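You operate a simulated robot arm through the tools that you are given. There is no shell and no other tool. Be economical: measure what you need, move in short steps, check, and stop when the job is done.

Carry out the task below with a simulated two-armed robot. There is one attempt and no reset: what you move stays moved.

JOB
On the table end, fold the grey cloth in half.
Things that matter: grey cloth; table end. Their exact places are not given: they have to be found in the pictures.

Only the result counts: the job must be done as asked and must still hold three seconds after the hand-in. Knocking over, shifting, dropping, spilling or breaking anything else fails it. Flat cloth is picked up by pressing the open fingertips on it (5 to 10 N) and closing them slowly along it; thin cloth reads only 2 to 8 mm in the jaws.

ROBOT AND FRAMES
Two 7-joint arms with two-finger parallel grippers on one trunk, on a base that drives. Base frame: it is fixed to the floor where the robot stands at the start and does not move with it; the origin is under the middle of the robot, x ahead of it, y to its left, z up. Lengths are in m, angles in degrees, forces in N, time in s.
The left shoulder is at the start at [0.07, 0.163, 1.12], the right one opposite. Places, roughly: table end [0.5, 0, 0.9]. Payload 3.43 kg a hand.
The TCP of each hand is the grasp point between the finger pads, 0.034 m short of the fingertips. In the tool frame z runs along the fingers and y along their closing line. The gripper opens to 0.128 m. The fingers are 0.024 m wide and 0.012 m thick; the gripper's body (0.048 by 0.13 m) begins 0.096 m behind the TCP.
Orientation is that of the tool frame in the base frame, as [roll, pitch, yaw] about the fixed x, y, z axes, in that order (R = Rz(yaw) Ry(pitch) Rx(roll)). With the fingers straight down and closing along the base's y, the tool's x points along the base's -x, its y along +y and its z along -z.

CONTROLS
- The arms move only by the tool drive_tool. It takes "left_increments", "right_increments" or both (then of equal length, played together; a hand with none holds still); each is a list of rows, each a list of 6 numbers: the shift along the base's x, y, z in m, then the turn, a rotation vector about the base's x, y, z in degrees. In form: [[dx, dy, dz, rx, ry, rz], ...]. A call has 1 to 20 rows; each row shifts and turns the commanded pose from where the row before left it. "left_fingers" and "right_fingers" are, for a hand that has rows, the closure, from 0 (fully open) to 1 (shut), set as the call begins (left out, the last holds). A row lasts 0.2 s, in which the tool goes at most 0.05 m and 8.6 degrees; a call with a longer step from one row to the next is refused whole, and so is a gripper value outside its range. A pose out of reach is approached as far as the arm can. The call stops where the force on the tool passes 40 N (or 10 N more than at its start, if that is more) or the arm is blocked; 0.2 s more then pass. Each finger travels about 0.153 m/s and halts on what it meets, pressing with about 30 N; the grip force reading is that of the motor and also rises with nothing between the fingers. The clock runs only during rows and for 0.2 s after the last one: add rows that do not move to give the fingers time. It gives the time, the measured TCP pose, the force on the tool (base axes), the opening and the grip force at its end, in the units of the frame above (readings bear some noise).
- Cameras (640 x 400 px; columns grow to the right, rows downward): "scene" is now at [0.1277, -0.023, 1.3482]; the picture's right is [-0.21, -0.98, 0.00], its down [-0.57, 0.12, -0.81] and it looks along [0.79, -0.17, -0.58] (base axes); focal length 255 px, centre (320, 200). "left" rides on the left gripper at [0.076, 0.011, -0.16] in its tool frame; the picture's right is [-0.15, 0.99, 0.00], its down [-0.88, -0.13, -0.46] and it looks along [-0.45, -0.07, 0.89] (tool axes); focal length 234 px, centre (320, 200). "right" rides on the right gripper at [0.076, -0.011, -0.16] in its tool frame; the picture's right is [0.15, 0.99, 0.00], its down [-0.88, 0.13, -0.46] and it looks along [-0.45, 0.07, 0.89] (tool axes); focal length 234 px, centre (320, 200).
- get_image(camera): a new picture of that camera. No time passes.
- lift_body(by): slides the trunk up (or, below 0, down) by that many m; the arms and the scene camera ride with it, the base frame stays. It gives what a move gives, with no picture.
- base_move(legs): drives the robot by 1 to 6 legs, each [ahead, left, turn to the left] in m, m and degrees, along the robot's own axes; the way and the turn of a leg run together, so that a leg with both is an arc; at most 1.5 m and 180 degrees a leg. The arms and the cameras ride along, it lands a little off, and it stops where it bumps. It gives what a move gives.
- head_to(pan, tilt): turns the head with the scene camera to pan (to the left, within 86 degrees either way) and tilt (down, from -29 to 69), counted from straight ahead of the robot. It gives what a move gives.
- pixel_to_xyz(camera, pixels): for up to 12 pixels [column, row] of the newest picture of that camera ("zoom" is the newest enlarged one), the place [x, y, z] in the base frame of the surface seen there, good to about 0.002 m, but the place of the scene camera against the robot may be out by one fixed shift of up to 0.012 m in any direction. No time passes.
- close_up(camera, box): a new picture of the part [left, top, right, bottom] of that camera's present view, enlarged. No time passes.
- job_done(): hands the job in; it is judged then, once.

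Go step by step. Measure first, check grasps and placings, and put right what went wrong. The budget is 80 turns and 70 pictures, counting those below and the enlarged ones. Unless the task says otherwise, let go and move clear before handing in, and close with one line.

The tools are called after "Emit:" as a command line: name --argument value ..., lists and objects as JSON in quotes. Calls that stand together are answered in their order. drive_tool: Moves the arms, as the interface text tells. Its arguments: {"type":"object","properties":{"left_increments":{"type":"array","items":{"type":"array","items":{"type":"number"}}},"left_fingers":{"type":"number"},"right_increments":{"type":"array","items":{"type":"array","items":{"type":"number"}}},"right_fingers":{"type":"number"}},"required":[]} The other tools are called the same way: lift_body (by) slides the trunk up or down; base_move (legs) drives the base; head_to (pan, tilt) turns the head that bears the scene camera; get_image (camera) takes a picture; pixel_to_xyz (camera, pixels) gives the place of the surface under pixels of a picture; close_up (camera, box) takes an enlarged picture of a part of a camera's view; job_done () hands the job in.

At the start:

```text
time: 0.0
left_position: [0.6191, 0.2566, 1.1179]
left_tool_rot: [-180.0, 0.0, 179.9]
left_wrist_force: [-0.2, -0.7, 0.0]
left_grip_width: 0.128
left_grip_force: 0.0
right_position: [0.6528, -0.2966, 1.1471]
right_tool_rot: [180.0, 0.0, -180.0]
right_wrist_force: [-0.4, -0.3, -0.6]
right_grip_width: 0.128
right_grip_force: 0.1
trunk travel left (down, up): [-0.6, 0.34]
robot x, y, heading: [-0.0021, 0.0012, -0.2]
head pan, tilt: [-12.1, 35.6]
```

scene: 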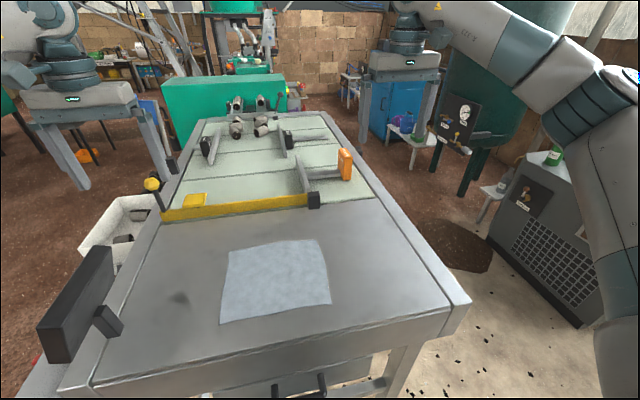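
right: 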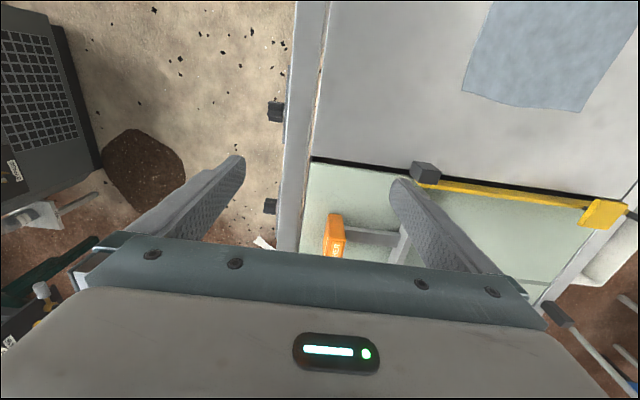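
left: 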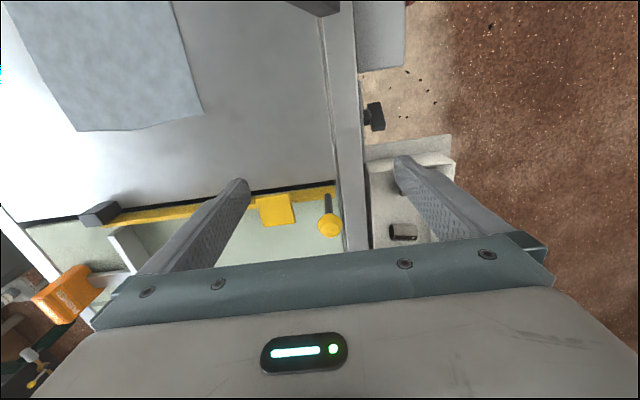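

The grey cloth lies with corners near (229,250), (318,239), (331,303), (220,324) in the scene picture. I measure its corners, edges and the surrounding table.

Emit:
pixel_to_xyz --camera "scene" --pixels '[[230, 251], [317, 240], [330, 302], [221, 323], [275, 280], [274, 245], [276, 313], [226, 287], [324, 270], [200, 300], [380, 270], [280, 330]]'

Emit:
close_up --camera "scene" --box '[180, 210, 372, 330]'

```text
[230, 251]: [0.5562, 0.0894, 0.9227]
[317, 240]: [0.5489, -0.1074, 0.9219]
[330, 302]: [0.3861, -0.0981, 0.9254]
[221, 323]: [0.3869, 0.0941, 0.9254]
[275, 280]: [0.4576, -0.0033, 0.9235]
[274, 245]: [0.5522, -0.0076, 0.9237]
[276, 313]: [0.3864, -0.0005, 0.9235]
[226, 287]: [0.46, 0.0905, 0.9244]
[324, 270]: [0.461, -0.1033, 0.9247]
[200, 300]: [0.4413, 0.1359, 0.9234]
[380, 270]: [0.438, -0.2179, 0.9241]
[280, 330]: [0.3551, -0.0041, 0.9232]
```

```text
3.33 times, centred on (276, 270) of scene
```

zoom: 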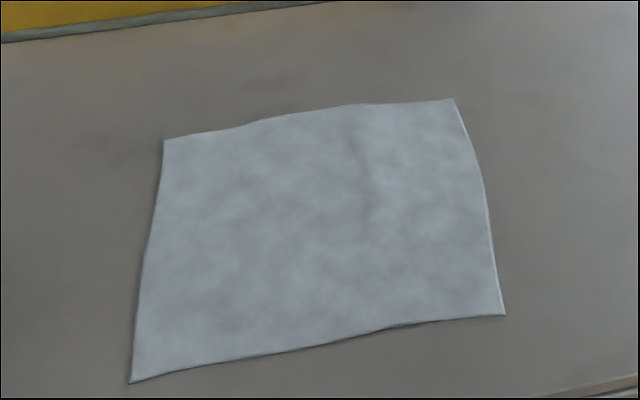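

The cloth measures about 0.19 m in y and 0.17 m in x, with its far edge at x≈0.553. The table reads z≈0.923, so I will check the height with the hand cameras. The near reach is tight, so I first back the base by 0.15 m and turn the hands so they close along x.

Emit:
pixel_to_xyz --camera "scene" --pixels '[[193, 200], [240, 207], [313, 193], [315, 205], [346, 160], [153, 184], [107, 320], [100, 260], [240, 345], [195, 199]]'

Emit:
pixel_to_xyz --camera "left" --pixels '[[80, 130], [202, 114], [100, 80], [250, 120], [270, 80], [150, 125]]'

Emit:
pixel_to_xyz --camera "right" --pixels '[[464, 92], [580, 111], [540, 60], [400, 100], [424, 170]]'

Emit:
base_move --legs '[[-0.15, 0, 0]]'

```text
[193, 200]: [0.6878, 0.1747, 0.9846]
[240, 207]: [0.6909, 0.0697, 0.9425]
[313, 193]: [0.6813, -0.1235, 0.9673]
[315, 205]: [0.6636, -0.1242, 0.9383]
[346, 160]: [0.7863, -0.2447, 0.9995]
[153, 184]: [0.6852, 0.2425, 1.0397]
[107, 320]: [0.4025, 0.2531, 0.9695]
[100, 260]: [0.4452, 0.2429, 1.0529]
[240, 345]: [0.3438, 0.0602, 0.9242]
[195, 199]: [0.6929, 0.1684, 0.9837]
```

```text
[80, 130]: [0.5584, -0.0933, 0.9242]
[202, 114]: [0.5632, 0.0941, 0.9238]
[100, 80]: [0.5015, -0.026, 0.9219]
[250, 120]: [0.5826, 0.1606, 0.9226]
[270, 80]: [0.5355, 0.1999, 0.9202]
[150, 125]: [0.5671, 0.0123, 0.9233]
```

```text
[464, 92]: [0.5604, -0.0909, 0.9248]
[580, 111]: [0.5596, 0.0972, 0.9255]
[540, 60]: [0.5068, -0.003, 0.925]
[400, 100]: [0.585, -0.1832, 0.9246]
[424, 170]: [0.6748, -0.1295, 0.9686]
```

```text
time: 1.4
left_position: [0.4709, 0.2561, 1.1189]
left_tool_rot: [-179.9, -0.2, -180.0]
left_wrist_force: [-0.4, -0.9, 0.0]
left_grip_width: 0.128
left_grip_force: 0.1
right_position: [0.5031, -0.2975, 1.1472]
right_tool_rot: [-180.0, 0.1, -180.0]
right_wrist_force: [0.1, 0.1, 0.5]
right_grip_width: 0.1279
right_grip_force: 0.2
trunk travel left (down, up): [-0.6, 0.34]
robot x, y, heading: [-0.1498, -0.0018, -0.1]
head pan, tilt: [-12.1, 35.6]
```

The hand cameras put the table at z≈0.9235 and the cloth's far edge at x≈0.562, with corners at y≈+0.095 and −0.091. The scene camera is off by roughly 1 cm. I bring both hands over the far corners, turned to close along x and partly closed.

Emit:
drive_tool --left_increments '[[0.0062, -0.0148, 0, 0, 0, -7.5], [0.0062, -0.0148, 0, 0, 0, -7.5], [0.0062, -0.0148, 0, 0, 0, -7.5], [0.0062, -0.0148, 0, 0, 0, -7.5], [0.0062, -0.0148, 0, 0, 0, -7.5], [0.0062, -0.0148, 0, 0, 0, -7.5], [0.0062, -0.0148, 0, 0, 0, -7.5], [0.0062, -0.0148, 0, 0, 0, -7.5], [0.0062, -0.0148, 0, 0, 0, -7.5], [0.0062, -0.0148, 0, 0, 0, -7.5], [0.0062, -0.0148, 0, 0, 0, -7.5], [0.0062, -0.0148, 0, 0, 0, -7.5], [0, 0, 0, 0, 0, 0]]' --right_increments '[[0.0035, 0.0183, 0, 0, 0, 7.5], [0.0035, 0.0183, 0, 0, 0, 7.5], [0.0035, 0.0183, 0, 0, 0, 7.5], [0.0035, 0.0183, 0, 0, 0, 7.5], [0.0035, 0.0183, 0, 0, 0, 7.5], [0.0035, 0.0183, 0, 0, 0, 7.5], [0.0035, 0.0183, 0, 0, 0, 7.5], [0.0035, 0.0183, 0, 0, 0, 7.5], [0.0035, 0.0183, 0, 0, 0, 7.5], [0.0035, 0.0183, 0, 0, 0, 7.5], [0.0035, 0.0183, 0, 0, 0, 7.5], [0.0035, 0.0183, 0, 0, 0, 7.5], [0, 0, 0, 0, 0, 0]]' --left_fingers 0.766 --right_fingers 0.766

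Emit:
get_image --camera "scene"

Emit:
get_image --camera "left"

Emit:
get_image --camera "right"

```text
time: 3.9
left_position: [0.3558, 0.048, 1.0878]
left_tool_rot: [180.0, -0.5, 96.1]
left_wrist_force: [1.1, 9.6, 0.6]
left_grip_width: 0.0301
left_grip_force: 0.1
left hand out of reach, approached as far as the arm can: row 7, 8, 9, 10, 11, 12
right_position: [0.3528, -0.0473, 1.1035]
right_tool_rot: [-179.9, -0.6, -95.7]
right_wrist_force: [-1.4, -9.4, 0.6]
right_grip_width: 0.03
right_grip_force: 0.1
right hand out of reach, approached as far as the arm can: row 6, 7, 8, 9, 10, 11, 12
trunk travel left (down, up): [-0.6, 0.34]
robot x, y, heading: [-0.1482, -0.0002, -0.1]
head pan, tilt: [-12.1, 35.6]
stopped in row 12 (left hand): the force on the tool passed its limit (the readings are from after the stop); the commanded pose is now the measured one
```

```text
65 pictures are left
```

scene: 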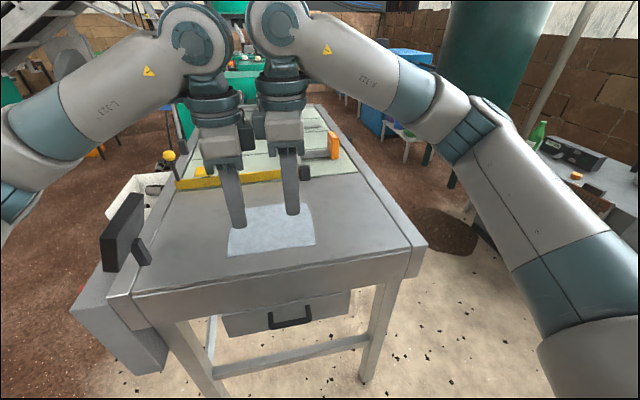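

```text
64 pictures are left
```

left: 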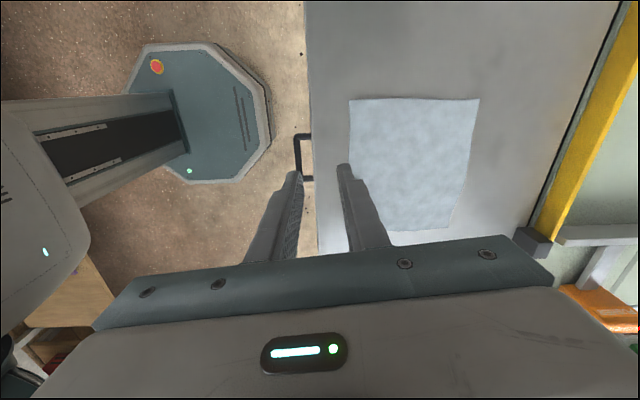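

```text
63 pictures are left
```

right: 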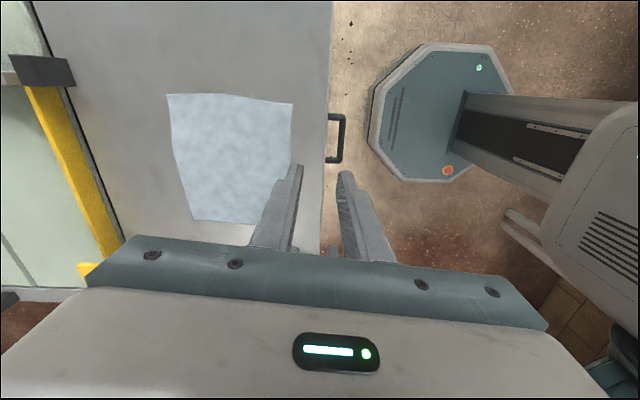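

Turning the hands outward ran out of reach, and the wrists lightly touched. Nothing on the table was disturbed. I go back to the natural yaw, closing along y, which suits gripping the corners, and spread the hands while turning.

Emit:
drive_tool --left_increments '[[0, 0.02, 0.005, 0, 0, 0], [0, 0.02, 0.005, 0, 0, 0], [0.01, 0.01, 0, 0, 0, 7], [0.01, 0.01, 0, 0, 0, 7], [0.01, 0.01, 0, 0, 0, 7], [0.01, 0.01, 0, 0, 0, 7], [0.01, 0, 0, 0, 0, 7], [0.01, 0, 0, 0, 0, 7], [0.01, 0, 0, 0, 0, 7], [0.01, 0, 0, 0, 0, 7], [0.01, 0, 0, 0, 0, 7], [0.01, 0, 0, 0, 0, 7], [0.01, 0, 0, 0, 0, 7], [0.01, 0, 0, 0, 0, 6.9], [0, 0, 0, 0, 0, 0]]' --right_increments '[[0, -0.02, 0, 0, 0, 0], [0, -0.02, 0, 0, 0, 0], [0.01, -0.01, 0, 0, 0, -7], [0.01, -0.01, 0, 0, 0, -7], [0.01, -0.01, 0, 0, 0, -7], [0.01, -0.01, 0, 0, 0, -7], [0.01, 0, 0, 0, 0, -7], [0.01, 0, 0, 0, 0, -7], [0.01, 0, 0, 0, 0, -7], [0.01, 0, 0, 0, 0, -7], [0.01, 0, 0, 0, 0, -7], [0.01, 0, 0, 0, 0, -7], [0.01, 0, 0, 0, 0, -7], [0.01, 0, 0, 0, 0, -7.3], [0, 0, 0, 0, 0, 0]]'

```text
time: 7.1
left_position: [0.4643, 0.1223, 1.0951]
left_tool_rot: [179.9, -0.5, 180.0]
left_wrist_force: [0.9, -0.8, 0.2]
left_grip_width: 0.0302
left_grip_force: 0.3
left hand out of reach, approached as far as the arm can: row 1, 2
right_position: [0.4621, -0.1218, 1.1015]
right_tool_rot: [-180.0, -0.6, 179.8]
right_wrist_force: [0.2, 0.0, 0.3]
right_grip_width: 0.03
right_grip_force: 0.0
right hand out of reach, approached as far as the arm can: row 1, 2
trunk travel left (down, up): [-0.6, 0.34]
robot x, y, heading: [-0.1483, 0.0012, -0.2]
head pan, tilt: [-12.1, 35.6]
```

Both hands are back to yaw 180 and free. I move them above the far corners with the tips about 4 cm above the table.

Emit:
drive_tool --left_increments '[[0.0113, -0.0049, -0.012, 0, 0, 0], [0.0113, -0.0049, -0.012, 0, 0, 0], [0.0113, -0.0049, -0.012, 0, 0, 0], [0.0113, -0.0049, -0.012, 0, 0, 0], [0.0113, -0.0049, -0.012, 0, 0, 0], [0.0113, -0.0049, -0.012, 0, 0, 0], [0.0113, -0.0049, -0.012, 0, 0, 0], [0.0113, -0.0049, -0.012, 0, 0, 0], [0, 0, 0, 0, 0, 0]]' --right_increments '[[0.0116, 0.0053, -0.0125, 0, 0, 0], [0.0116, 0.0053, -0.0125, 0, 0, 0], [0.0116, 0.0053, -0.0125, 0, 0, 0], [0.0116, 0.0053, -0.0125, 0, 0, 0], [0.0116, 0.0053, -0.0125, 0, 0, 0], [0.0116, 0.0053, -0.0125, 0, 0, 0], [0.0116, 0.0053, -0.0125, 0, 0, 0], [0.0116, 0.0053, -0.0125, 0, 0, 0], [0, 0, 0, 0, 0, 0]]'

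Emit:
get_image --camera "left"

Emit:
get_image --camera "right"

Emit:
get_image --camera "scene"

```text
time: 9.1
left_position: [0.5528, 0.0838, 0.9989]
left_tool_rot: [179.7, -0.6, 179.8]
left_wrist_force: [0.4, -0.2, 0.6]
left_grip_width: 0.03
left_grip_force: 0.0
right_position: [0.5557, -0.0805, 1.0015]
right_tool_rot: [-179.9, -0.5, 180.0]
right_wrist_force: [0.0, 0.6, 0.2]
right_grip_width: 0.0298
right_grip_force: 0.0
trunk travel left (down, up): [-0.6, 0.34]
robot x, y, heading: [-0.1495, -0.0001, 0.2]
head pan, tilt: [-12.1, 35.6]
```

```text
62 pictures are left
```

left: 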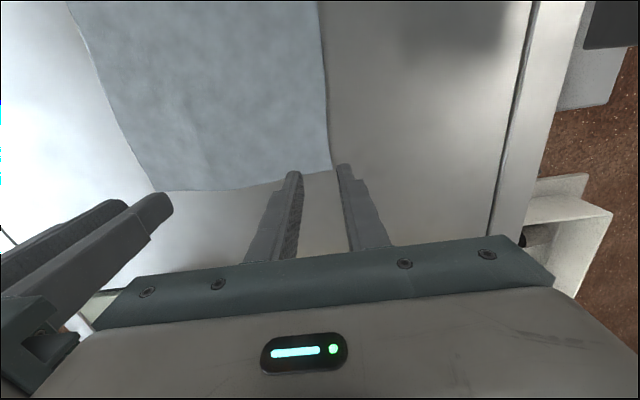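

```text
61 pictures are left
```

right: 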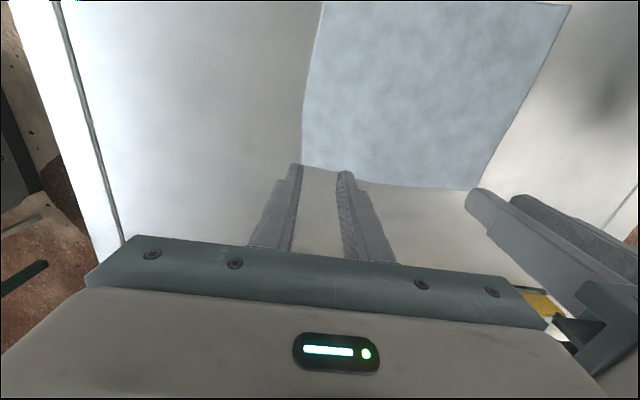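

```text
60 pictures are left
```

scene: 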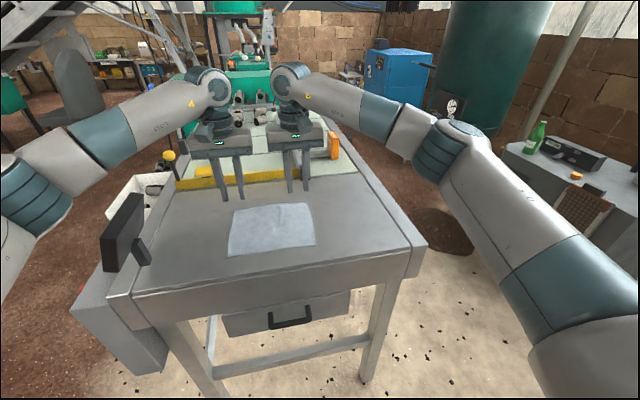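

Measuring the four corners precisely with the hand cameras: left corner near (332,170), right corner near (303,166).

Emit:
pixel_to_xyz --camera "left" --pixels '[[330, 167], [328, 140], [323, 60], [322, 5], [250, 186], [160, 188], [290, 90]]'

Emit:
pixel_to_xyz --camera "right" --pixels '[[306, 162], [306, 130], [314, 60], [322, 8], [400, 183], [470, 186], [566, 8], [440, 10]]'

```text
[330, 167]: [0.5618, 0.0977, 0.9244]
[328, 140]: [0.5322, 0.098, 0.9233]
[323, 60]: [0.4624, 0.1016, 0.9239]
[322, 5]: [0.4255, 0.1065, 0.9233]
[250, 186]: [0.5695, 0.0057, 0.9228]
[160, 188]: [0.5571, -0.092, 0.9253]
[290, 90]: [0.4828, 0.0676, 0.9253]
```

```text
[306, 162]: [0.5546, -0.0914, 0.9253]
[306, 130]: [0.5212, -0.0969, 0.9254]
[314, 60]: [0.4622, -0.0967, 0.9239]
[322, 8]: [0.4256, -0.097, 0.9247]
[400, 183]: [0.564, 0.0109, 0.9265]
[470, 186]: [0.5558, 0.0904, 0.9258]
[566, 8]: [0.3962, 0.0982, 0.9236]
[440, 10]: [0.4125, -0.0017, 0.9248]
```

The far corners are at (0.563, 0.098) and (0.557, −0.093). I shift each hand a few mm inward and go down to about 2 mm above the cloth.

Emit:
drive_tool --left_increments '[[0, -0.003, -0.006, 0, 0, 0], [0, -0.003, -0.006, 0, 0, 0], [0, 0, -0.006, 0, 0, 0], [0, 0, -0.006, 0, 0, 0], [0, 0, -0.006, 0, 0, 0], [0, 0, -0.006, 0, 0, 0], [0, 0, -0.001, 0, 0, 0], [0, 0, 0, 0, 0, 0]]' --right_increments '[[-0.004, 0.0035, -0.006, 0, 0, 0], [-0.004, 0.0035, -0.006, 0, 0, 0], [0, 0, -0.006, 0, 0, 0], [0, 0, -0.006, 0, 0, 0], [0, 0, -0.006, 0, 0, 0], [0, 0, -0.006, 0, 0, 0], [0, 0, -0.004, 0, 0, 0], [0, 0, 0, 0, 0, 0]]'

```text
time: 10.9
left_position: [0.5543, 0.0782, 0.9621]
left_tool_rot: [-179.9, -0.5, 179.8]
left_wrist_force: [-0.1, 0.3, -0.1]
left_grip_width: 0.03
left_grip_force: 0.1
right_position: [0.5457, -0.0721, 0.962]
right_tool_rot: [-179.9, -0.7, 180.0]
right_wrist_force: [0.5, 0.2, 0.2]
right_grip_width: 0.03
right_grip_force: 0.0
trunk travel left (down, up): [-0.6, 0.34]
robot x, y, heading: [-0.1498, 0.0006, 0.0]
head pan, tilt: [-12.1, 35.6]
```

No contact yet. I step down gently to find it.

Emit:
drive_tool --left_increments '[[0, 0, -0.001, 0, 0, 0], [0, 0, -0.001, 0, 0, 0], [0, 0, -0.001, 0, 0, 0], [0, 0, -0.001, 0, 0, 0], [0, 0, 0, 0, 0, 0]]' --right_increments '[[0, 0, -0.001, 0, 0, 0], [0, 0, -0.001, 0, 0, 0], [0, 0, -0.001, 0, 0, 0], [0, 0, -0.001, 0, 0, 0], [0, 0, 0, 0, 0, 0]]'

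```text
time: 12.1
left_position: [0.5551, 0.078, 0.9589]
left_tool_rot: [179.9, -0.6, 179.8]
left_wrist_force: [0.3, -0.4, 0.7]
left_grip_width: 0.03
left_grip_force: 0.0
right_position: [0.5464, -0.0736, 0.9578]
right_tool_rot: [-179.9, -0.6, -180.0]
right_wrist_force: [-0.2, 0.4, 1.1]
right_grip_width: 0.0299
right_grip_force: 0.0
trunk travel left (down, up): [-0.6, 0.34]
robot x, y, heading: [-0.1514, 0.0009, -0.2]
head pan, tilt: [-12.1, 35.6]
```

Emit:
drive_tool --left_increments '[[0, 0, -0.001, 0, 0, 0], [0, 0, -0.001, 0, 0, 0], [0, 0, 0, 0, 0, 0]]' --right_increments '[[0, 0, -0.001, 0, 0, 0], [0, 0, -0.001, 0, 0, 0], [0, 0, 0, 0, 0, 0]]'

```text
time: 12.9
left_position: [0.5543, 0.0777, 0.9577]
left_tool_rot: [180.0, -0.4, 179.8]
left_wrist_force: [0.3, -1.0, 1.9]
left_grip_width: 0.03
left_grip_force: 0.1
right_position: [0.5463, -0.0726, 0.9589]
right_tool_rot: [180.0, -0.4, -180.0]
right_wrist_force: [2.4, 0.9, 13.9]
right_grip_width: 0.0298
right_grip_force: 0.1
trunk travel left (down, up): [-0.6, 0.34]
robot x, y, heading: [-0.1453, 0.0025, -0.1]
head pan, tilt: [-12.1, 35.6]
```

The left hand has about 2 N and the right 14 N. I level them to 5–10 N each.

Emit:
drive_tool --left_increments '[[0, 0, -0.0008, 0, 0, 0], [0, 0, 0, 0, 0, 0]]' --right_increments '[[0, 0, 0.0004, 0, 0, 0], [0, 0, 0, 0, 0, 0]]'

```text
time: 13.5
left_position: [0.5522, 0.0788, 0.9569]
left_tool_rot: [179.8, -0.4, 179.8]
left_wrist_force: [0.1, -0.1, 7.1]
left_grip_width: 0.0305
left_grip_force: 0.1
right_position: [0.5447, -0.0737, 0.9569]
right_tool_rot: [-179.9, -0.4, -180.0]
right_wrist_force: [3.1, 0.3, 14.2]
right_grip_width: 0.0298
right_grip_force: 0.1
trunk travel left (down, up): [-0.6, 0.34]
robot x, y, heading: [-0.1514, -0.0006, 0.2]
head pan, tilt: [-12.1, 35.6]
```

Left presses 7 N. I ease the right a bit more and close both slowly to about 0.018.

Emit:
drive_tool --left_increments '[[0, 0, 0, 0, 0, 0], [0, 0, 0, 0, 0, 0]]' --right_increments '[[0, 0, 0.0008, 0, 0, 0], [0, 0, 0, 0, 0, 0]]' --left_fingers 0.81 --right_fingers 0.81

Emit:
drive_tool --left_increments '[[0, 0, 0, 0, 0, 0], [0, 0, 0, 0, 0, 0]]' --right_increments '[[0, 0, 0, 0, 0, 0], [0, 0, 0, 0, 0, 0]]' --left_fingers 0.86 --right_fingers 0.86

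Emit:
get_image --camera "left"

Emit:
get_image --camera "right"

```text
time: 14.1
left_position: [0.5527, 0.0779, 0.9565]
left_tool_rot: [179.9, -0.5, 179.8]
left_wrist_force: [-1.2, 0.4, 9.2]
left_grip_width: 0.0234
left_grip_force: 0.0
right_position: [0.5444, -0.0723, 0.9584]
right_tool_rot: [-179.8, -0.6, 180.0]
right_wrist_force: [-1.3, 0.1, 8.7]
right_grip_width: 0.0234
right_grip_force: 0.2
trunk travel left (down, up): [-0.6, 0.34]
robot x, y, heading: [-0.1488, 0.0003, 0.1]
head pan, tilt: [-12.1, 35.6]
```

```text
time: 14.7
left_position: [0.5533, 0.0788, 0.9569]
left_tool_rot: [179.8, -0.4, 179.8]
left_wrist_force: [-0.9, -1.0, 11.3]
left_grip_width: 0.0174
left_grip_force: 0.0
right_position: [0.545, -0.0729, 0.9573]
right_tool_rot: [-179.8, -0.6, 180.0]
right_wrist_force: [0.1, -0.7, 5.4]
right_grip_width: 0.0177
right_grip_force: 0.1
trunk travel left (down, up): [-0.6, 0.34]
robot x, y, heading: [-0.1499, 0.0008, -0.2]
head pan, tilt: [-12.1, 35.6]
```

```text
59 pictures are left
```

left: 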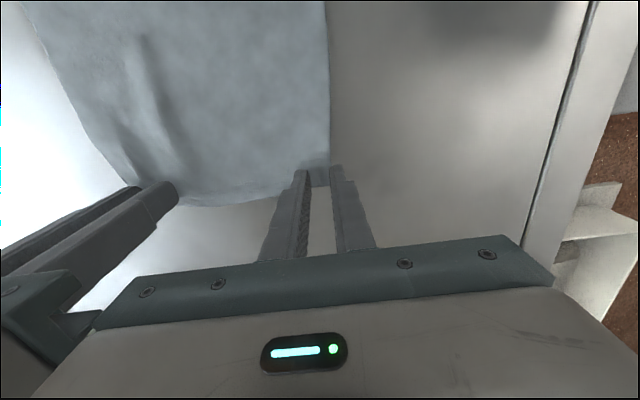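

```text
58 pictures are left
```

right: 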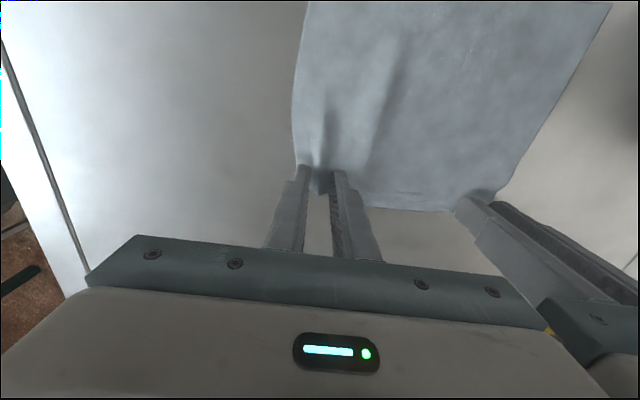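

The cloth is gathering between the fingers at both corners, around (315,180) in each hand picture. I go on closing slowly, then shut.

Emit:
drive_tool --left_increments '[[0, 0, 0, 0, 0, 0], [0, 0, 0, 0, 0, 0]]' --right_increments '[[0, 0, 0, 0, 0, 0], [0, 0, 0, 0, 0, 0]]' --left_fingers 0.91 --right_fingers 0.91

Emit:
drive_tool --left_increments '[[0, 0, 0, 0, 0, 0], [0, 0, 0, 0, 0, 0]]' --right_increments '[[0, 0, 0, 0, 0, 0], [0, 0, 0, 0, 0, 0]]' --left_fingers 0.95 --right_fingers 0.95

Emit:
drive_tool --left_increments '[[0, 0, 0, 0, 0, 0], [0, 0, 0, 0, 0, 0], [0, 0, 0, 0, 0, 0]]' --right_increments '[[0, 0, 0, 0, 0, 0], [0, 0, 0, 0, 0, 0], [0, 0, 0, 0, 0, 0]]' --left_fingers 1.0 --right_fingers 1.0

Emit:
get_image --camera "left"

Emit:
get_image --camera "right"

```text
time: 15.3
left_position: [0.5528, 0.0774, 0.9571]
left_tool_rot: [179.9, -0.5, 179.7]
left_wrist_force: [-0.4, -1.4, 12.7]
left_grip_width: 0.0115
left_grip_force: 0.1
right_position: [0.5456, -0.0717, 0.9591]
right_tool_rot: [-179.8, -0.5, -180.0]
right_wrist_force: [-0.8, -0.1, 4.6]
right_grip_width: 0.0113
right_grip_force: 0.1
trunk travel left (down, up): [-0.6, 0.34]
robot x, y, heading: [-0.1492, 0.0011, -0.0]
head pan, tilt: [-12.1, 35.6]
```

```text
time: 15.9
left_position: [0.5531, 0.0777, 0.9583]
left_tool_rot: [179.9, -0.4, 179.8]
left_wrist_force: [-0.2, -2.0, 14.5]
left_grip_width: 0.0082
left_grip_force: 1.2
right_position: [0.5452, -0.072, 0.9587]
right_tool_rot: [-179.9, -0.5, -180.0]
right_wrist_force: [0.6, 1.2, 4.0]
right_grip_width: 0.0069
right_grip_force: 0.6
trunk travel left (down, up): [-0.6, 0.34]
robot x, y, heading: [-0.1477, 0.0006, 0.0]
head pan, tilt: [-12.1, 35.6]
```

```text
time: 16.7
left_position: [0.5536, 0.0782, 0.9568]
left_tool_rot: [180.0, -0.4, 179.8]
left_wrist_force: [1.0, -7.2, 14.6]
left_grip_width: 0.0018
left_grip_force: 30.0
right_position: [0.5444, -0.0718, 0.9575]
right_tool_rot: [-180.0, -0.4, -180.0]
right_wrist_force: [0.0, 6.0, 4.0]
right_grip_width: 0.002
right_grip_force: 30.3
trunk travel left (down, up): [-0.6, 0.34]
robot x, y, heading: [-0.1496, -0.0017, -0.1]
head pan, tilt: [-12.1, 35.6]
```

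```text
57 pictures are left
```

left: 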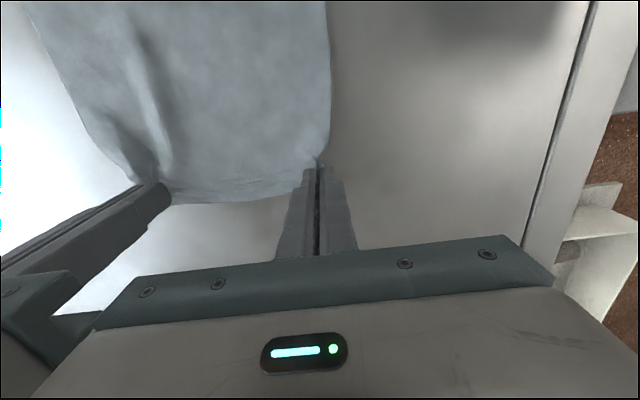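

```text
56 pictures are left
```

right: 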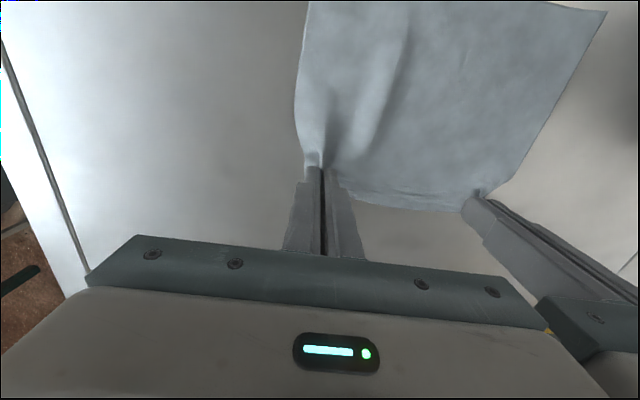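

The jaws read 1.8 and 2.0 mm, consistent with cloth held. I lift 4 cm to check.

Emit:
drive_tool --left_increments '[[-0.002, 0, 0.01, 0, 0, 0], [-0.002, 0, 0.01, 0, 0, 0], [-0.003, 0, 0.01, 0, 0, 0], [-0.003, 0, 0.01, 0, 0, 0], [0, 0, 0, 0, 0, 0]]' --right_increments '[[-0.002, 0, 0.01, 0, 0, 0], [-0.002, 0, 0.01, 0, 0, 0], [-0.003, 0, 0.01, 0, 0, 0], [-0.003, 0, 0.01, 0, 0, 0], [0, 0, 0, 0, 0, 0]]'

Emit:
get_image --camera "right"

Emit:
get_image --camera "left"

Emit:
close_up --camera "scene" --box '[170, 130, 362, 250]'

```text
time: 17.9
left_position: [0.5437, 0.0785, 0.9959]
left_tool_rot: [179.9, -0.5, 179.8]
left_wrist_force: [-0.4, -8.2, 0.1]
left_grip_width: 0.0019
left_grip_force: 29.8
right_position: [0.5361, -0.073, 0.9978]
right_tool_rot: [-179.9, -0.6, 180.0]
right_wrist_force: [-0.1, 5.8, 0.6]
right_grip_width: 0.0019
right_grip_force: 29.9
trunk travel left (down, up): [-0.6, 0.34]
robot x, y, heading: [-0.1477, 0.0026, 0.1]
head pan, tilt: [-12.1, 35.6]
```

```text
55 pictures are left
```

right: 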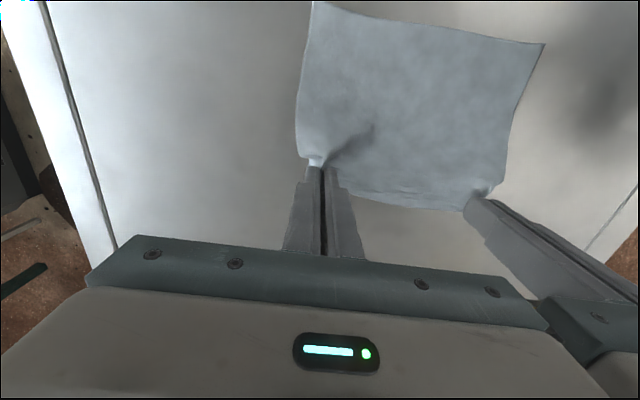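

```text
54 pictures are left
```

left: 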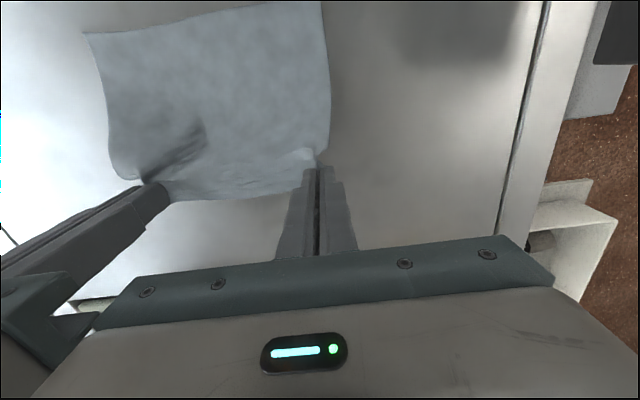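

```text
3.33 times, centred on (266, 190) of scene
```

zoom: 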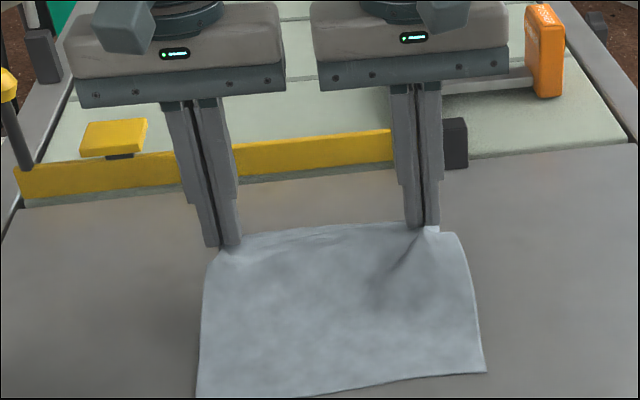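

Both corners are clearly held, as the zoom shows. I swing them in an arc over the fold line at x≈0.48, tilting the fingers gradually so the edge turns over.

Emit:
drive_tool --left_increments '[[-0.0138, 0, 0.012, 0, -5, 0], [-0.0138, 0, 0.009, 0, -5, 0], [-0.0138, 0, 0.007, 0, -5, 0], [-0.0138, 0, 0.004, 0, -5, 0], [-0.0138, 0, 0.002, 0, -5, 0], [-0.0138, 0, 0, 0, -5, 0], [0, 0, 0, 0, 0, 0]]' --right_increments '[[-0.013, 0, 0.012, 0, -5, 0], [-0.013, 0, 0.009, 0, -5, 0], [-0.013, 0, 0.007, 0, -5, 0], [-0.013, 0, 0.004, 0, -5, 0], [-0.013, 0, 0.002, 0, -5, 0], [-0.013, 0, 0, 0, -5, 0], [0, 0, 0, 0, 0, 0]]'

Emit:
close_up --camera "scene" --box '[150, 130, 390, 280]'

```text
time: 19.5
left_position: [0.4629, 0.0777, 1.0288]
left_tool_rot: [179.8, 29.5, 179.8]
left_wrist_force: [0.6, -6.0, -0.1]
left_grip_width: 0.0023
left_grip_force: 30.6
right_position: [0.4602, -0.0743, 1.0317]
right_tool_rot: [-179.9, 29.5, -180.0]
right_wrist_force: [-0.4, 6.6, 0.2]
right_grip_width: 0.0018
right_grip_force: 30.0
trunk travel left (down, up): [-0.6, 0.34]
robot x, y, heading: [-0.1506, 0.0016, 0.4]
head pan, tilt: [-12.1, 35.6]
```

```text
2.67 times, centred on (270, 205) of scene
```

zoom: 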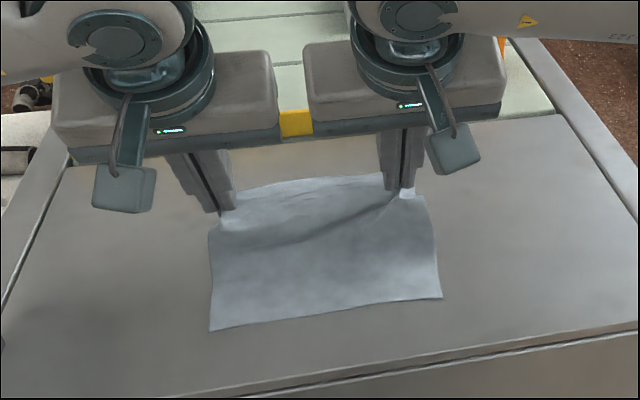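

Tilt reaches 30° without trouble and the near edge has stayed put. I carry on over and down, tilting to 55°.

Emit:
drive_tool --left_increments '[[-0.0146, 0, -0.003, 0, -5, 0], [-0.0146, 0, -0.005, 0, -5, 0], [-0.0146, 0, -0.008, 0, -5, 0], [-0.0146, 0, -0.01, 0, -5, 0], [-0.0146, 0, -0.011, 0, -5, 0], [0, 0, 0, 0, 0, 0]]' --right_increments '[[-0.0136, 0, -0.003, 0, -5, 0], [-0.0136, 0, -0.006, 0, -5, 0], [-0.0136, 0, -0.009, 0, -5, 0], [-0.0136, 0, -0.011, 0, -5, 0], [-0.0136, 0, -0.011, 0, -5, 0], [0, 0, 0, 0, 0, 0]]'

Emit:
close_up --camera "scene" --box '[150, 130, 390, 280]'

Emit:
get_image --camera "left"

```text
time: 20.9
left_position: [0.3871, 0.0782, 0.9918]
left_tool_rot: [179.6, 54.6, 179.6]
left_wrist_force: [0.6, -6.2, -0.6]
left_grip_width: 0.0019
left_grip_force: 30.1
right_position: [0.3902, -0.0727, 0.99]
right_tool_rot: [-179.8, 54.5, -180.0]
right_wrist_force: [-0.9, 6.3, -0.6]
right_grip_width: 0.0022
right_grip_force: 29.6
trunk travel left (down, up): [-0.6, 0.34]
robot x, y, heading: [-0.1516, 0.001, 0.1]
head pan, tilt: [-12.1, 35.6]
```

```text
2.67 times, centred on (270, 205) of scene
```

zoom: 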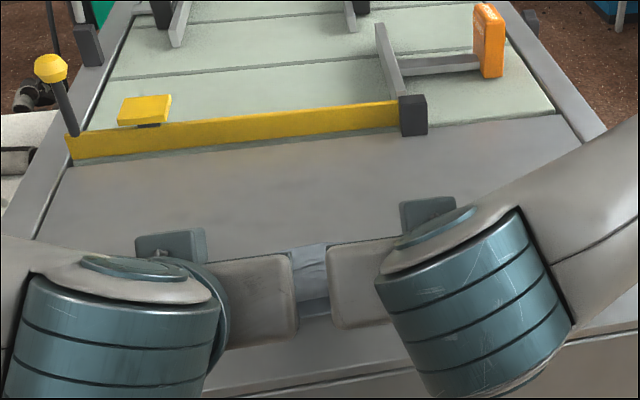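

```text
50 pictures are left
```

left: 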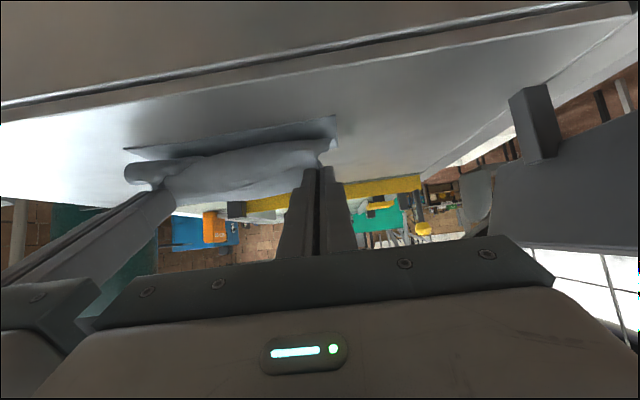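

The left picture shows the bottom layer's near edge, from (127,150) to (336,118), and the held edge just behind it. I measure both.

Emit:
pixel_to_xyz --camera "left" --pixels '[[335, 118], [333, 128], [130, 151], [230, 137], [326, 148], [240, 155], [150, 170]]'

Emit:
get_image --camera "right"

```text
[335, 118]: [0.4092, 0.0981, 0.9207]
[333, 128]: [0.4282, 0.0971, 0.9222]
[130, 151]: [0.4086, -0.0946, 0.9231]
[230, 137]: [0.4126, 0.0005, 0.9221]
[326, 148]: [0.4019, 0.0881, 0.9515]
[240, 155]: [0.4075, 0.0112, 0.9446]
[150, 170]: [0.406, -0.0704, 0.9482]
```

```text
49 pictures are left
```

right: 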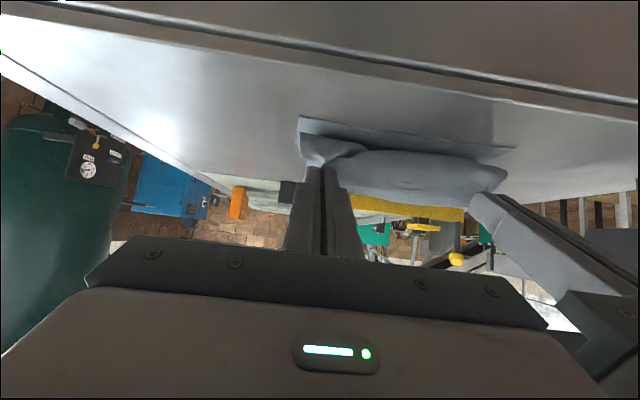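

The bottom near edge is at x≈0.409 and the held edge is just above it. I add tilt to about 75° while coming lower, so the edge lies over the right way when released.

Emit:
drive_tool --left_increments '[[0.001, 0, -0.005, 0, -5, 0], [0.001, 0, -0.007, 0, -5, 0], [0.001, 0, -0.008, 0, -5, 0], [0.002, 0, -0.008, 0, -5, 0], [0, 0, 0, 0, 0, 0]]' --right_increments '[[0.0005, 0, -0.005, 0, -5, 0], [0.0005, 0, -0.007, 0, -5, 0], [0.0005, 0, -0.007, 0, -5, 0], [0.0005, 0, -0.007, 0, -5, 0], [0, 0, 0, 0, 0, 0]]'

Emit:
get_image --camera "left"

Emit:
get_image --camera "scene"

```text
time: 22.1
left_position: [0.399, 0.0753, 0.9644]
left_tool_rot: [179.2, 74.6, 179.2]
left_wrist_force: [-0.1, -1.2, -0.3]
left_grip_width: 0.0017
left_grip_force: 30.6
left hand out of reach, approached as far as the arm can: row 2
right_position: [0.3952, -0.0709, 0.9624]
right_tool_rot: [-180.0, 74.5, 179.9]
right_wrist_force: [0.3, 1.0, -0.6]
right_grip_width: 0.002
right_grip_force: 29.9
right hand out of reach, approached as far as the arm can: row 3
trunk travel left (down, up): [-0.6, 0.34]
robot x, y, heading: [-0.1501, 0.0005, 0.3]
head pan, tilt: [-12.1, 35.6]
```

```text
48 pictures are left
```

left: 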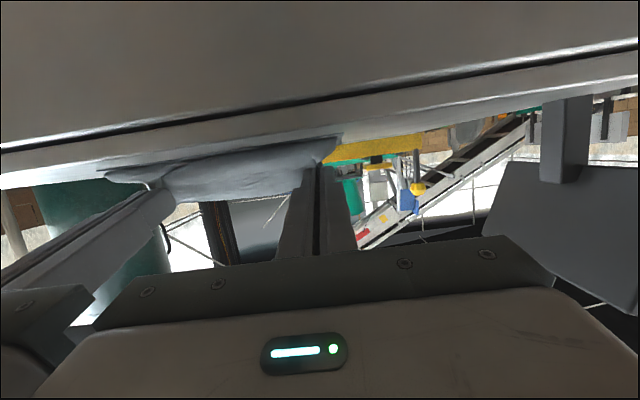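

```text
47 pictures are left
```

scene: 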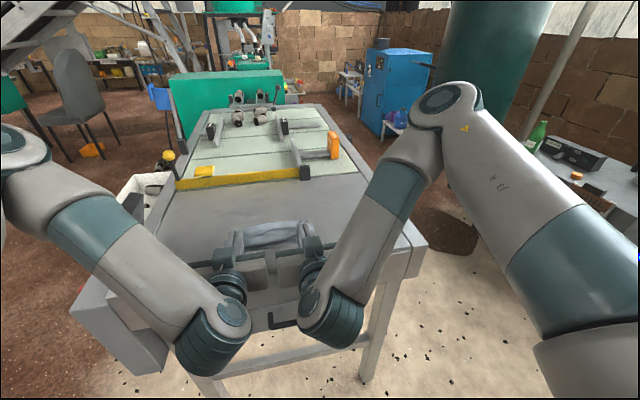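

The arms reached 75°. I take a closer look at the folded cloth from the scene camera.

Emit:
close_up --camera "scene" --box '[196, 195, 340, 285]'

Emit:
pixel_to_xyz --camera "left" --pixels '[[338, 134], [325, 150], [240, 150], [230, 175], [130, 180]]'

```text
4.44 times, centred on (268, 240) of scene
```

zoom: 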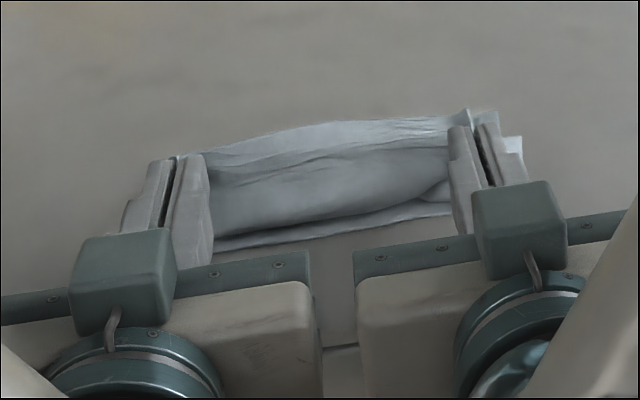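

```text
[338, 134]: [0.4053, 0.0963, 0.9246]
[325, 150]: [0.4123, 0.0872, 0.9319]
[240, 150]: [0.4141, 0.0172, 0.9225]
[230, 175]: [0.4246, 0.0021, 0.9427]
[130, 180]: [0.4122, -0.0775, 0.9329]
```

The edge is held upright just above where it should lie. I lower the last 1.5 cm with a small pull toward the near edge.

Emit:
drive_tool --left_increments '[[-0.003, 0, -0.003, 0, 0, 0], [-0.003, 0, -0.003, 0, 0, 0], [-0.003, 0, -0.003, 0, 0, 0], [-0.003, 0, -0.003, 0, 0, 0], [0, 0, -0.002, 0, 0, 0], [0, 0, 0, 0, 0, 0]]' --right_increments '[[-0.002, 0, -0.003, 0, 0, 0], [-0.002, 0, -0.003, 0, 0, 0], [-0.002, 0, -0.003, 0, 0, 0], [-0.002, 0, -0.003, 0, 0, 0], [0, 0, -0.002, 0, 0, 0], [0, 0, 0, 0, 0, 0]]'

Emit:
close_up --camera "scene" --box '[196, 195, 340, 285]'

Emit:
get_image --camera "right"

```text
time: 23.5
left_position: [0.3885, 0.0726, 0.9475]
left_tool_rot: [179.1, 74.6, 179.2]
left_wrist_force: [-1.5, -0.7, 2.6]
left_grip_width: 0.0019
left_grip_force: 29.8
left hand out of reach, approached as far as the arm can: row 4
right_position: [0.3871, -0.0707, 0.9497]
right_tool_rot: [-179.8, 74.5, -179.8]
right_wrist_force: [0.6, 0.2, 0.9]
right_grip_width: 0.0019
right_grip_force: 29.7
trunk travel left (down, up): [-0.6, 0.34]
robot x, y, heading: [-0.1505, 0.0019, 0.0]
head pan, tilt: [-12.1, 35.6]
```

```text
4.44 times, centred on (268, 240) of scene
```

zoom: 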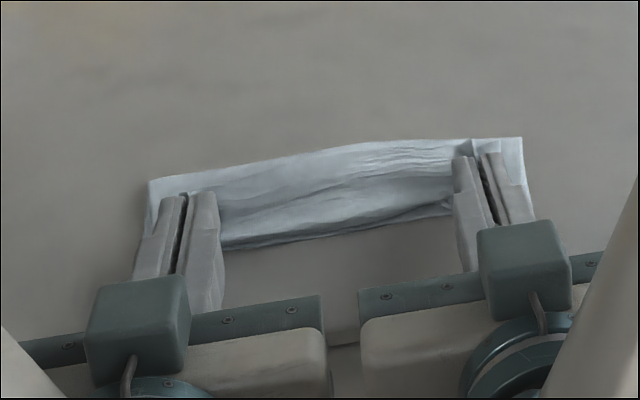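

```text
44 pictures are left
```

right: 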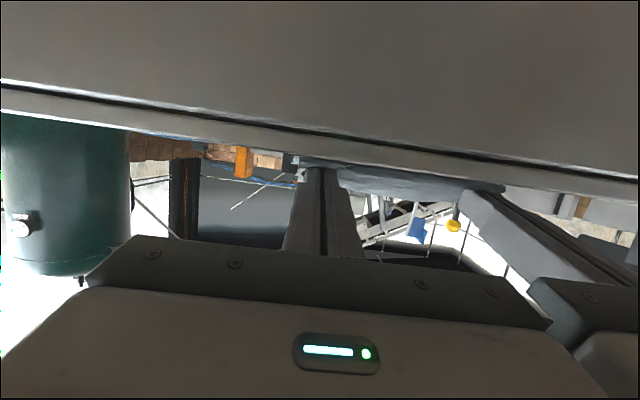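

The edge lies nearly down along the near edge. I open the fingers to 3 cm, wait, then look before withdrawing.

Emit:
drive_tool --left_increments '[[0, 0, 0, 0, 0, 0], [0, 0, 0, 0, 0, 0], [0, 0, 0, 0, 0, 0]]' --right_increments '[[0, 0, 0, 0, 0, 0], [0, 0, 0, 0, 0, 0], [0, 0, 0, 0, 0, 0]]' --left_fingers 0.8 --right_fingers 0.8

Emit:
close_up --camera "scene" --box '[196, 195, 340, 285]'

```text
time: 24.3
left_position: [0.3896, 0.0727, 0.9485]
left_tool_rot: [179.0, 74.5, 179.2]
left_wrist_force: [0.3, 0.4, 0.4]
left_grip_width: 0.0257
left_grip_force: 0.1
right_position: [0.3876, -0.071, 0.949]
right_tool_rot: [-179.7, 74.3, -180.0]
right_wrist_force: [-0.4, -0.2, 0.2]
right_grip_width: 0.0257
right_grip_force: 0.1
trunk travel left (down, up): [-0.6, 0.34]
robot x, y, heading: [-0.1498, -0.0032, -0.1]
head pan, tilt: [-12.1, 35.6]
```

```text
4.44 times, centred on (268, 240) of scene
```

zoom: 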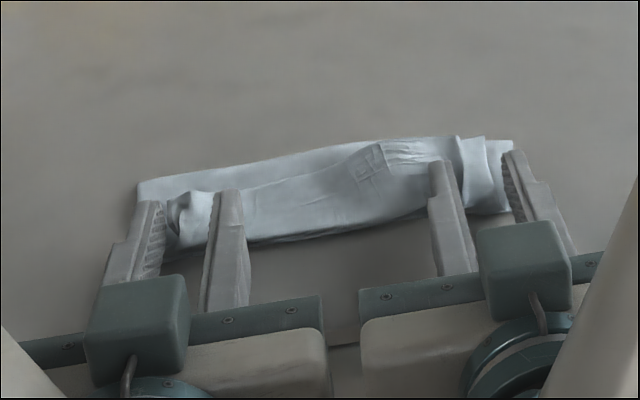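

Both corners are free, and some of the top edge looks curled back. I withdraw backward along the fingers, then up.

Emit:
drive_tool --left_increments '[[-0.01, 0, 0.004, 0, 0, 0], [-0.01, 0, 0.004, 0, 0, 0], [-0.01, 0, 0.006, 0, 0, 0], [-0.01, 0.002, 0.01, 0, 3, 0], [-0.005, 0.004, 0.02, 0, 7, 0], [0, 0.005, 0.03, 0, 7, 0], [0, 0.005, 0.03, 0, 7, 0], [0, 0.005, 0.03, 0, 7, 0], [0, 0.005, 0.03, 0, 7, 0], [0, 0.005, 0, 0, 7, 0], [0, 0.005, 0, 0, 7, 0], [0, 0.005, 0, 0, 7, 0], [0, 0.005, 0, 0, 7, 0]]' --right_increments '[[-0.01, 0, 0.004, 0, 0, 0], [-0.01, 0, 0.004, 0, 0, 0], [-0.01, 0, 0.006, 0, 0, 0], [-0.01, -0.002, 0.01, 0, 3, 0], [-0.005, -0.004, 0.02, 0, 7, 0], [0, -0.005, 0.03, 0, 7, 0], [0, -0.005, 0.03, 0, 7, 0], [0, -0.005, 0.03, 0, 7, 0], [0, -0.005, 0.03, 0, 7, 0], [0, -0.005, 0, 0, 7, 0], [0, -0.005, 0, 0, 7, 0], [0, -0.005, 0, 0, 7, 0], [0, -0.005, 0, 0, 7, 0]]'

Emit:
get_image --camera "scene"

Emit:
close_up --camera "scene" --box '[196, 195, 340, 285]'

```text
time: 24.9
left_position: [0.3811, 0.0681, 0.9505]
left_tool_rot: [177.7, 74.5, 178.4]
left_wrist_force: [0.2, 4.7, 1.8]
left_grip_width: 0.0257
left_grip_force: 0.0
left hand out of reach, approached as far as the arm can: row 1, 2, 3
right_position: [0.3819, -0.0665, 0.9495]
right_tool_rot: [-178.7, 74.3, -179.4]
right_wrist_force: [-0.5, -5.4, -0.5]
right_grip_width: 0.0257
right_grip_force: 0.1
right hand out of reach, approached as far as the arm can: row 1, 2, 3
trunk travel left (down, up): [-0.6, 0.34]
robot x, y, heading: [-0.1529, -0.0014, -0.1]
head pan, tilt: [-12.1, 35.6]
stopped in row 3 (left hand): the force on the tool passed its limit (the readings are from after the stop); the commanded pose is now the measured one
```

```text
42 pictures are left
```

scene: 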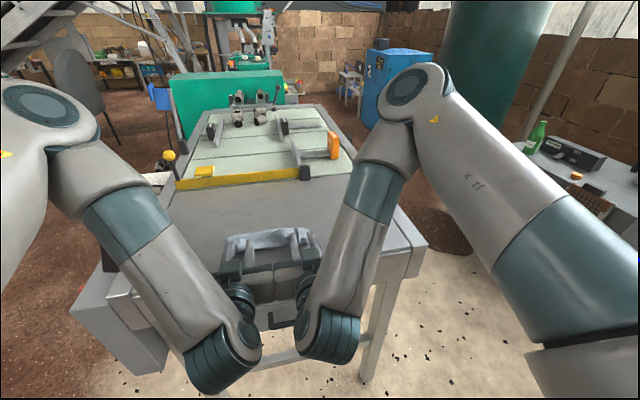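

```text
4.44 times, centred on (268, 240) of scene
```

zoom: 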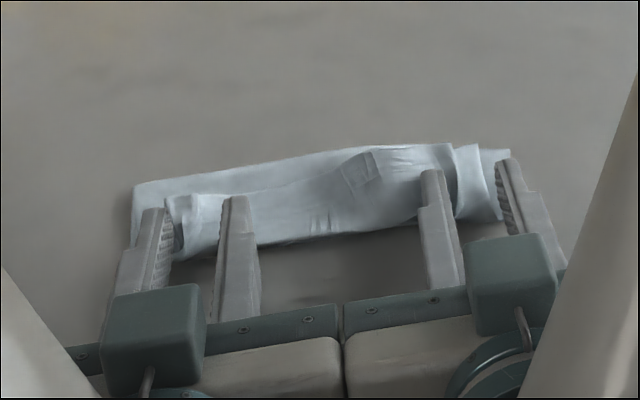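

My withdrawal ran out of reach and the hands touched each other. I back the base 6 cm instead, which slides the fingers straight off the cloth.

Emit:
base_move --legs '[[-0.06, 0, 0]]'

Emit:
close_up --camera "scene" --box '[180, 170, 356, 280]'

```text
time: 25.9
left_position: [0.3202, 0.0684, 0.9493]
left_tool_rot: [177.7, 74.6, 178.4]
left_wrist_force: [0.7, 12.2, 0.0]
left_grip_width: 0.0253
left_grip_force: 0.0
right_position: [0.319, -0.0662, 0.9501]
right_tool_rot: [-178.7, 74.6, -179.4]
right_wrist_force: [-0.9, -10.6, 0.8]
right_grip_width: 0.0257
right_grip_force: 0.1
trunk travel left (down, up): [-0.6, 0.34]
robot x, y, heading: [-0.2117, -0.0037, 0.0]
head pan, tilt: [-12.1, 35.6]
```

```text
3.64 times, centred on (268, 225) of scene
```

zoom: 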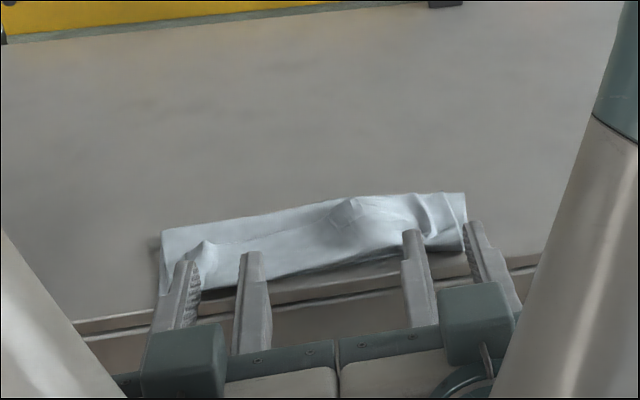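

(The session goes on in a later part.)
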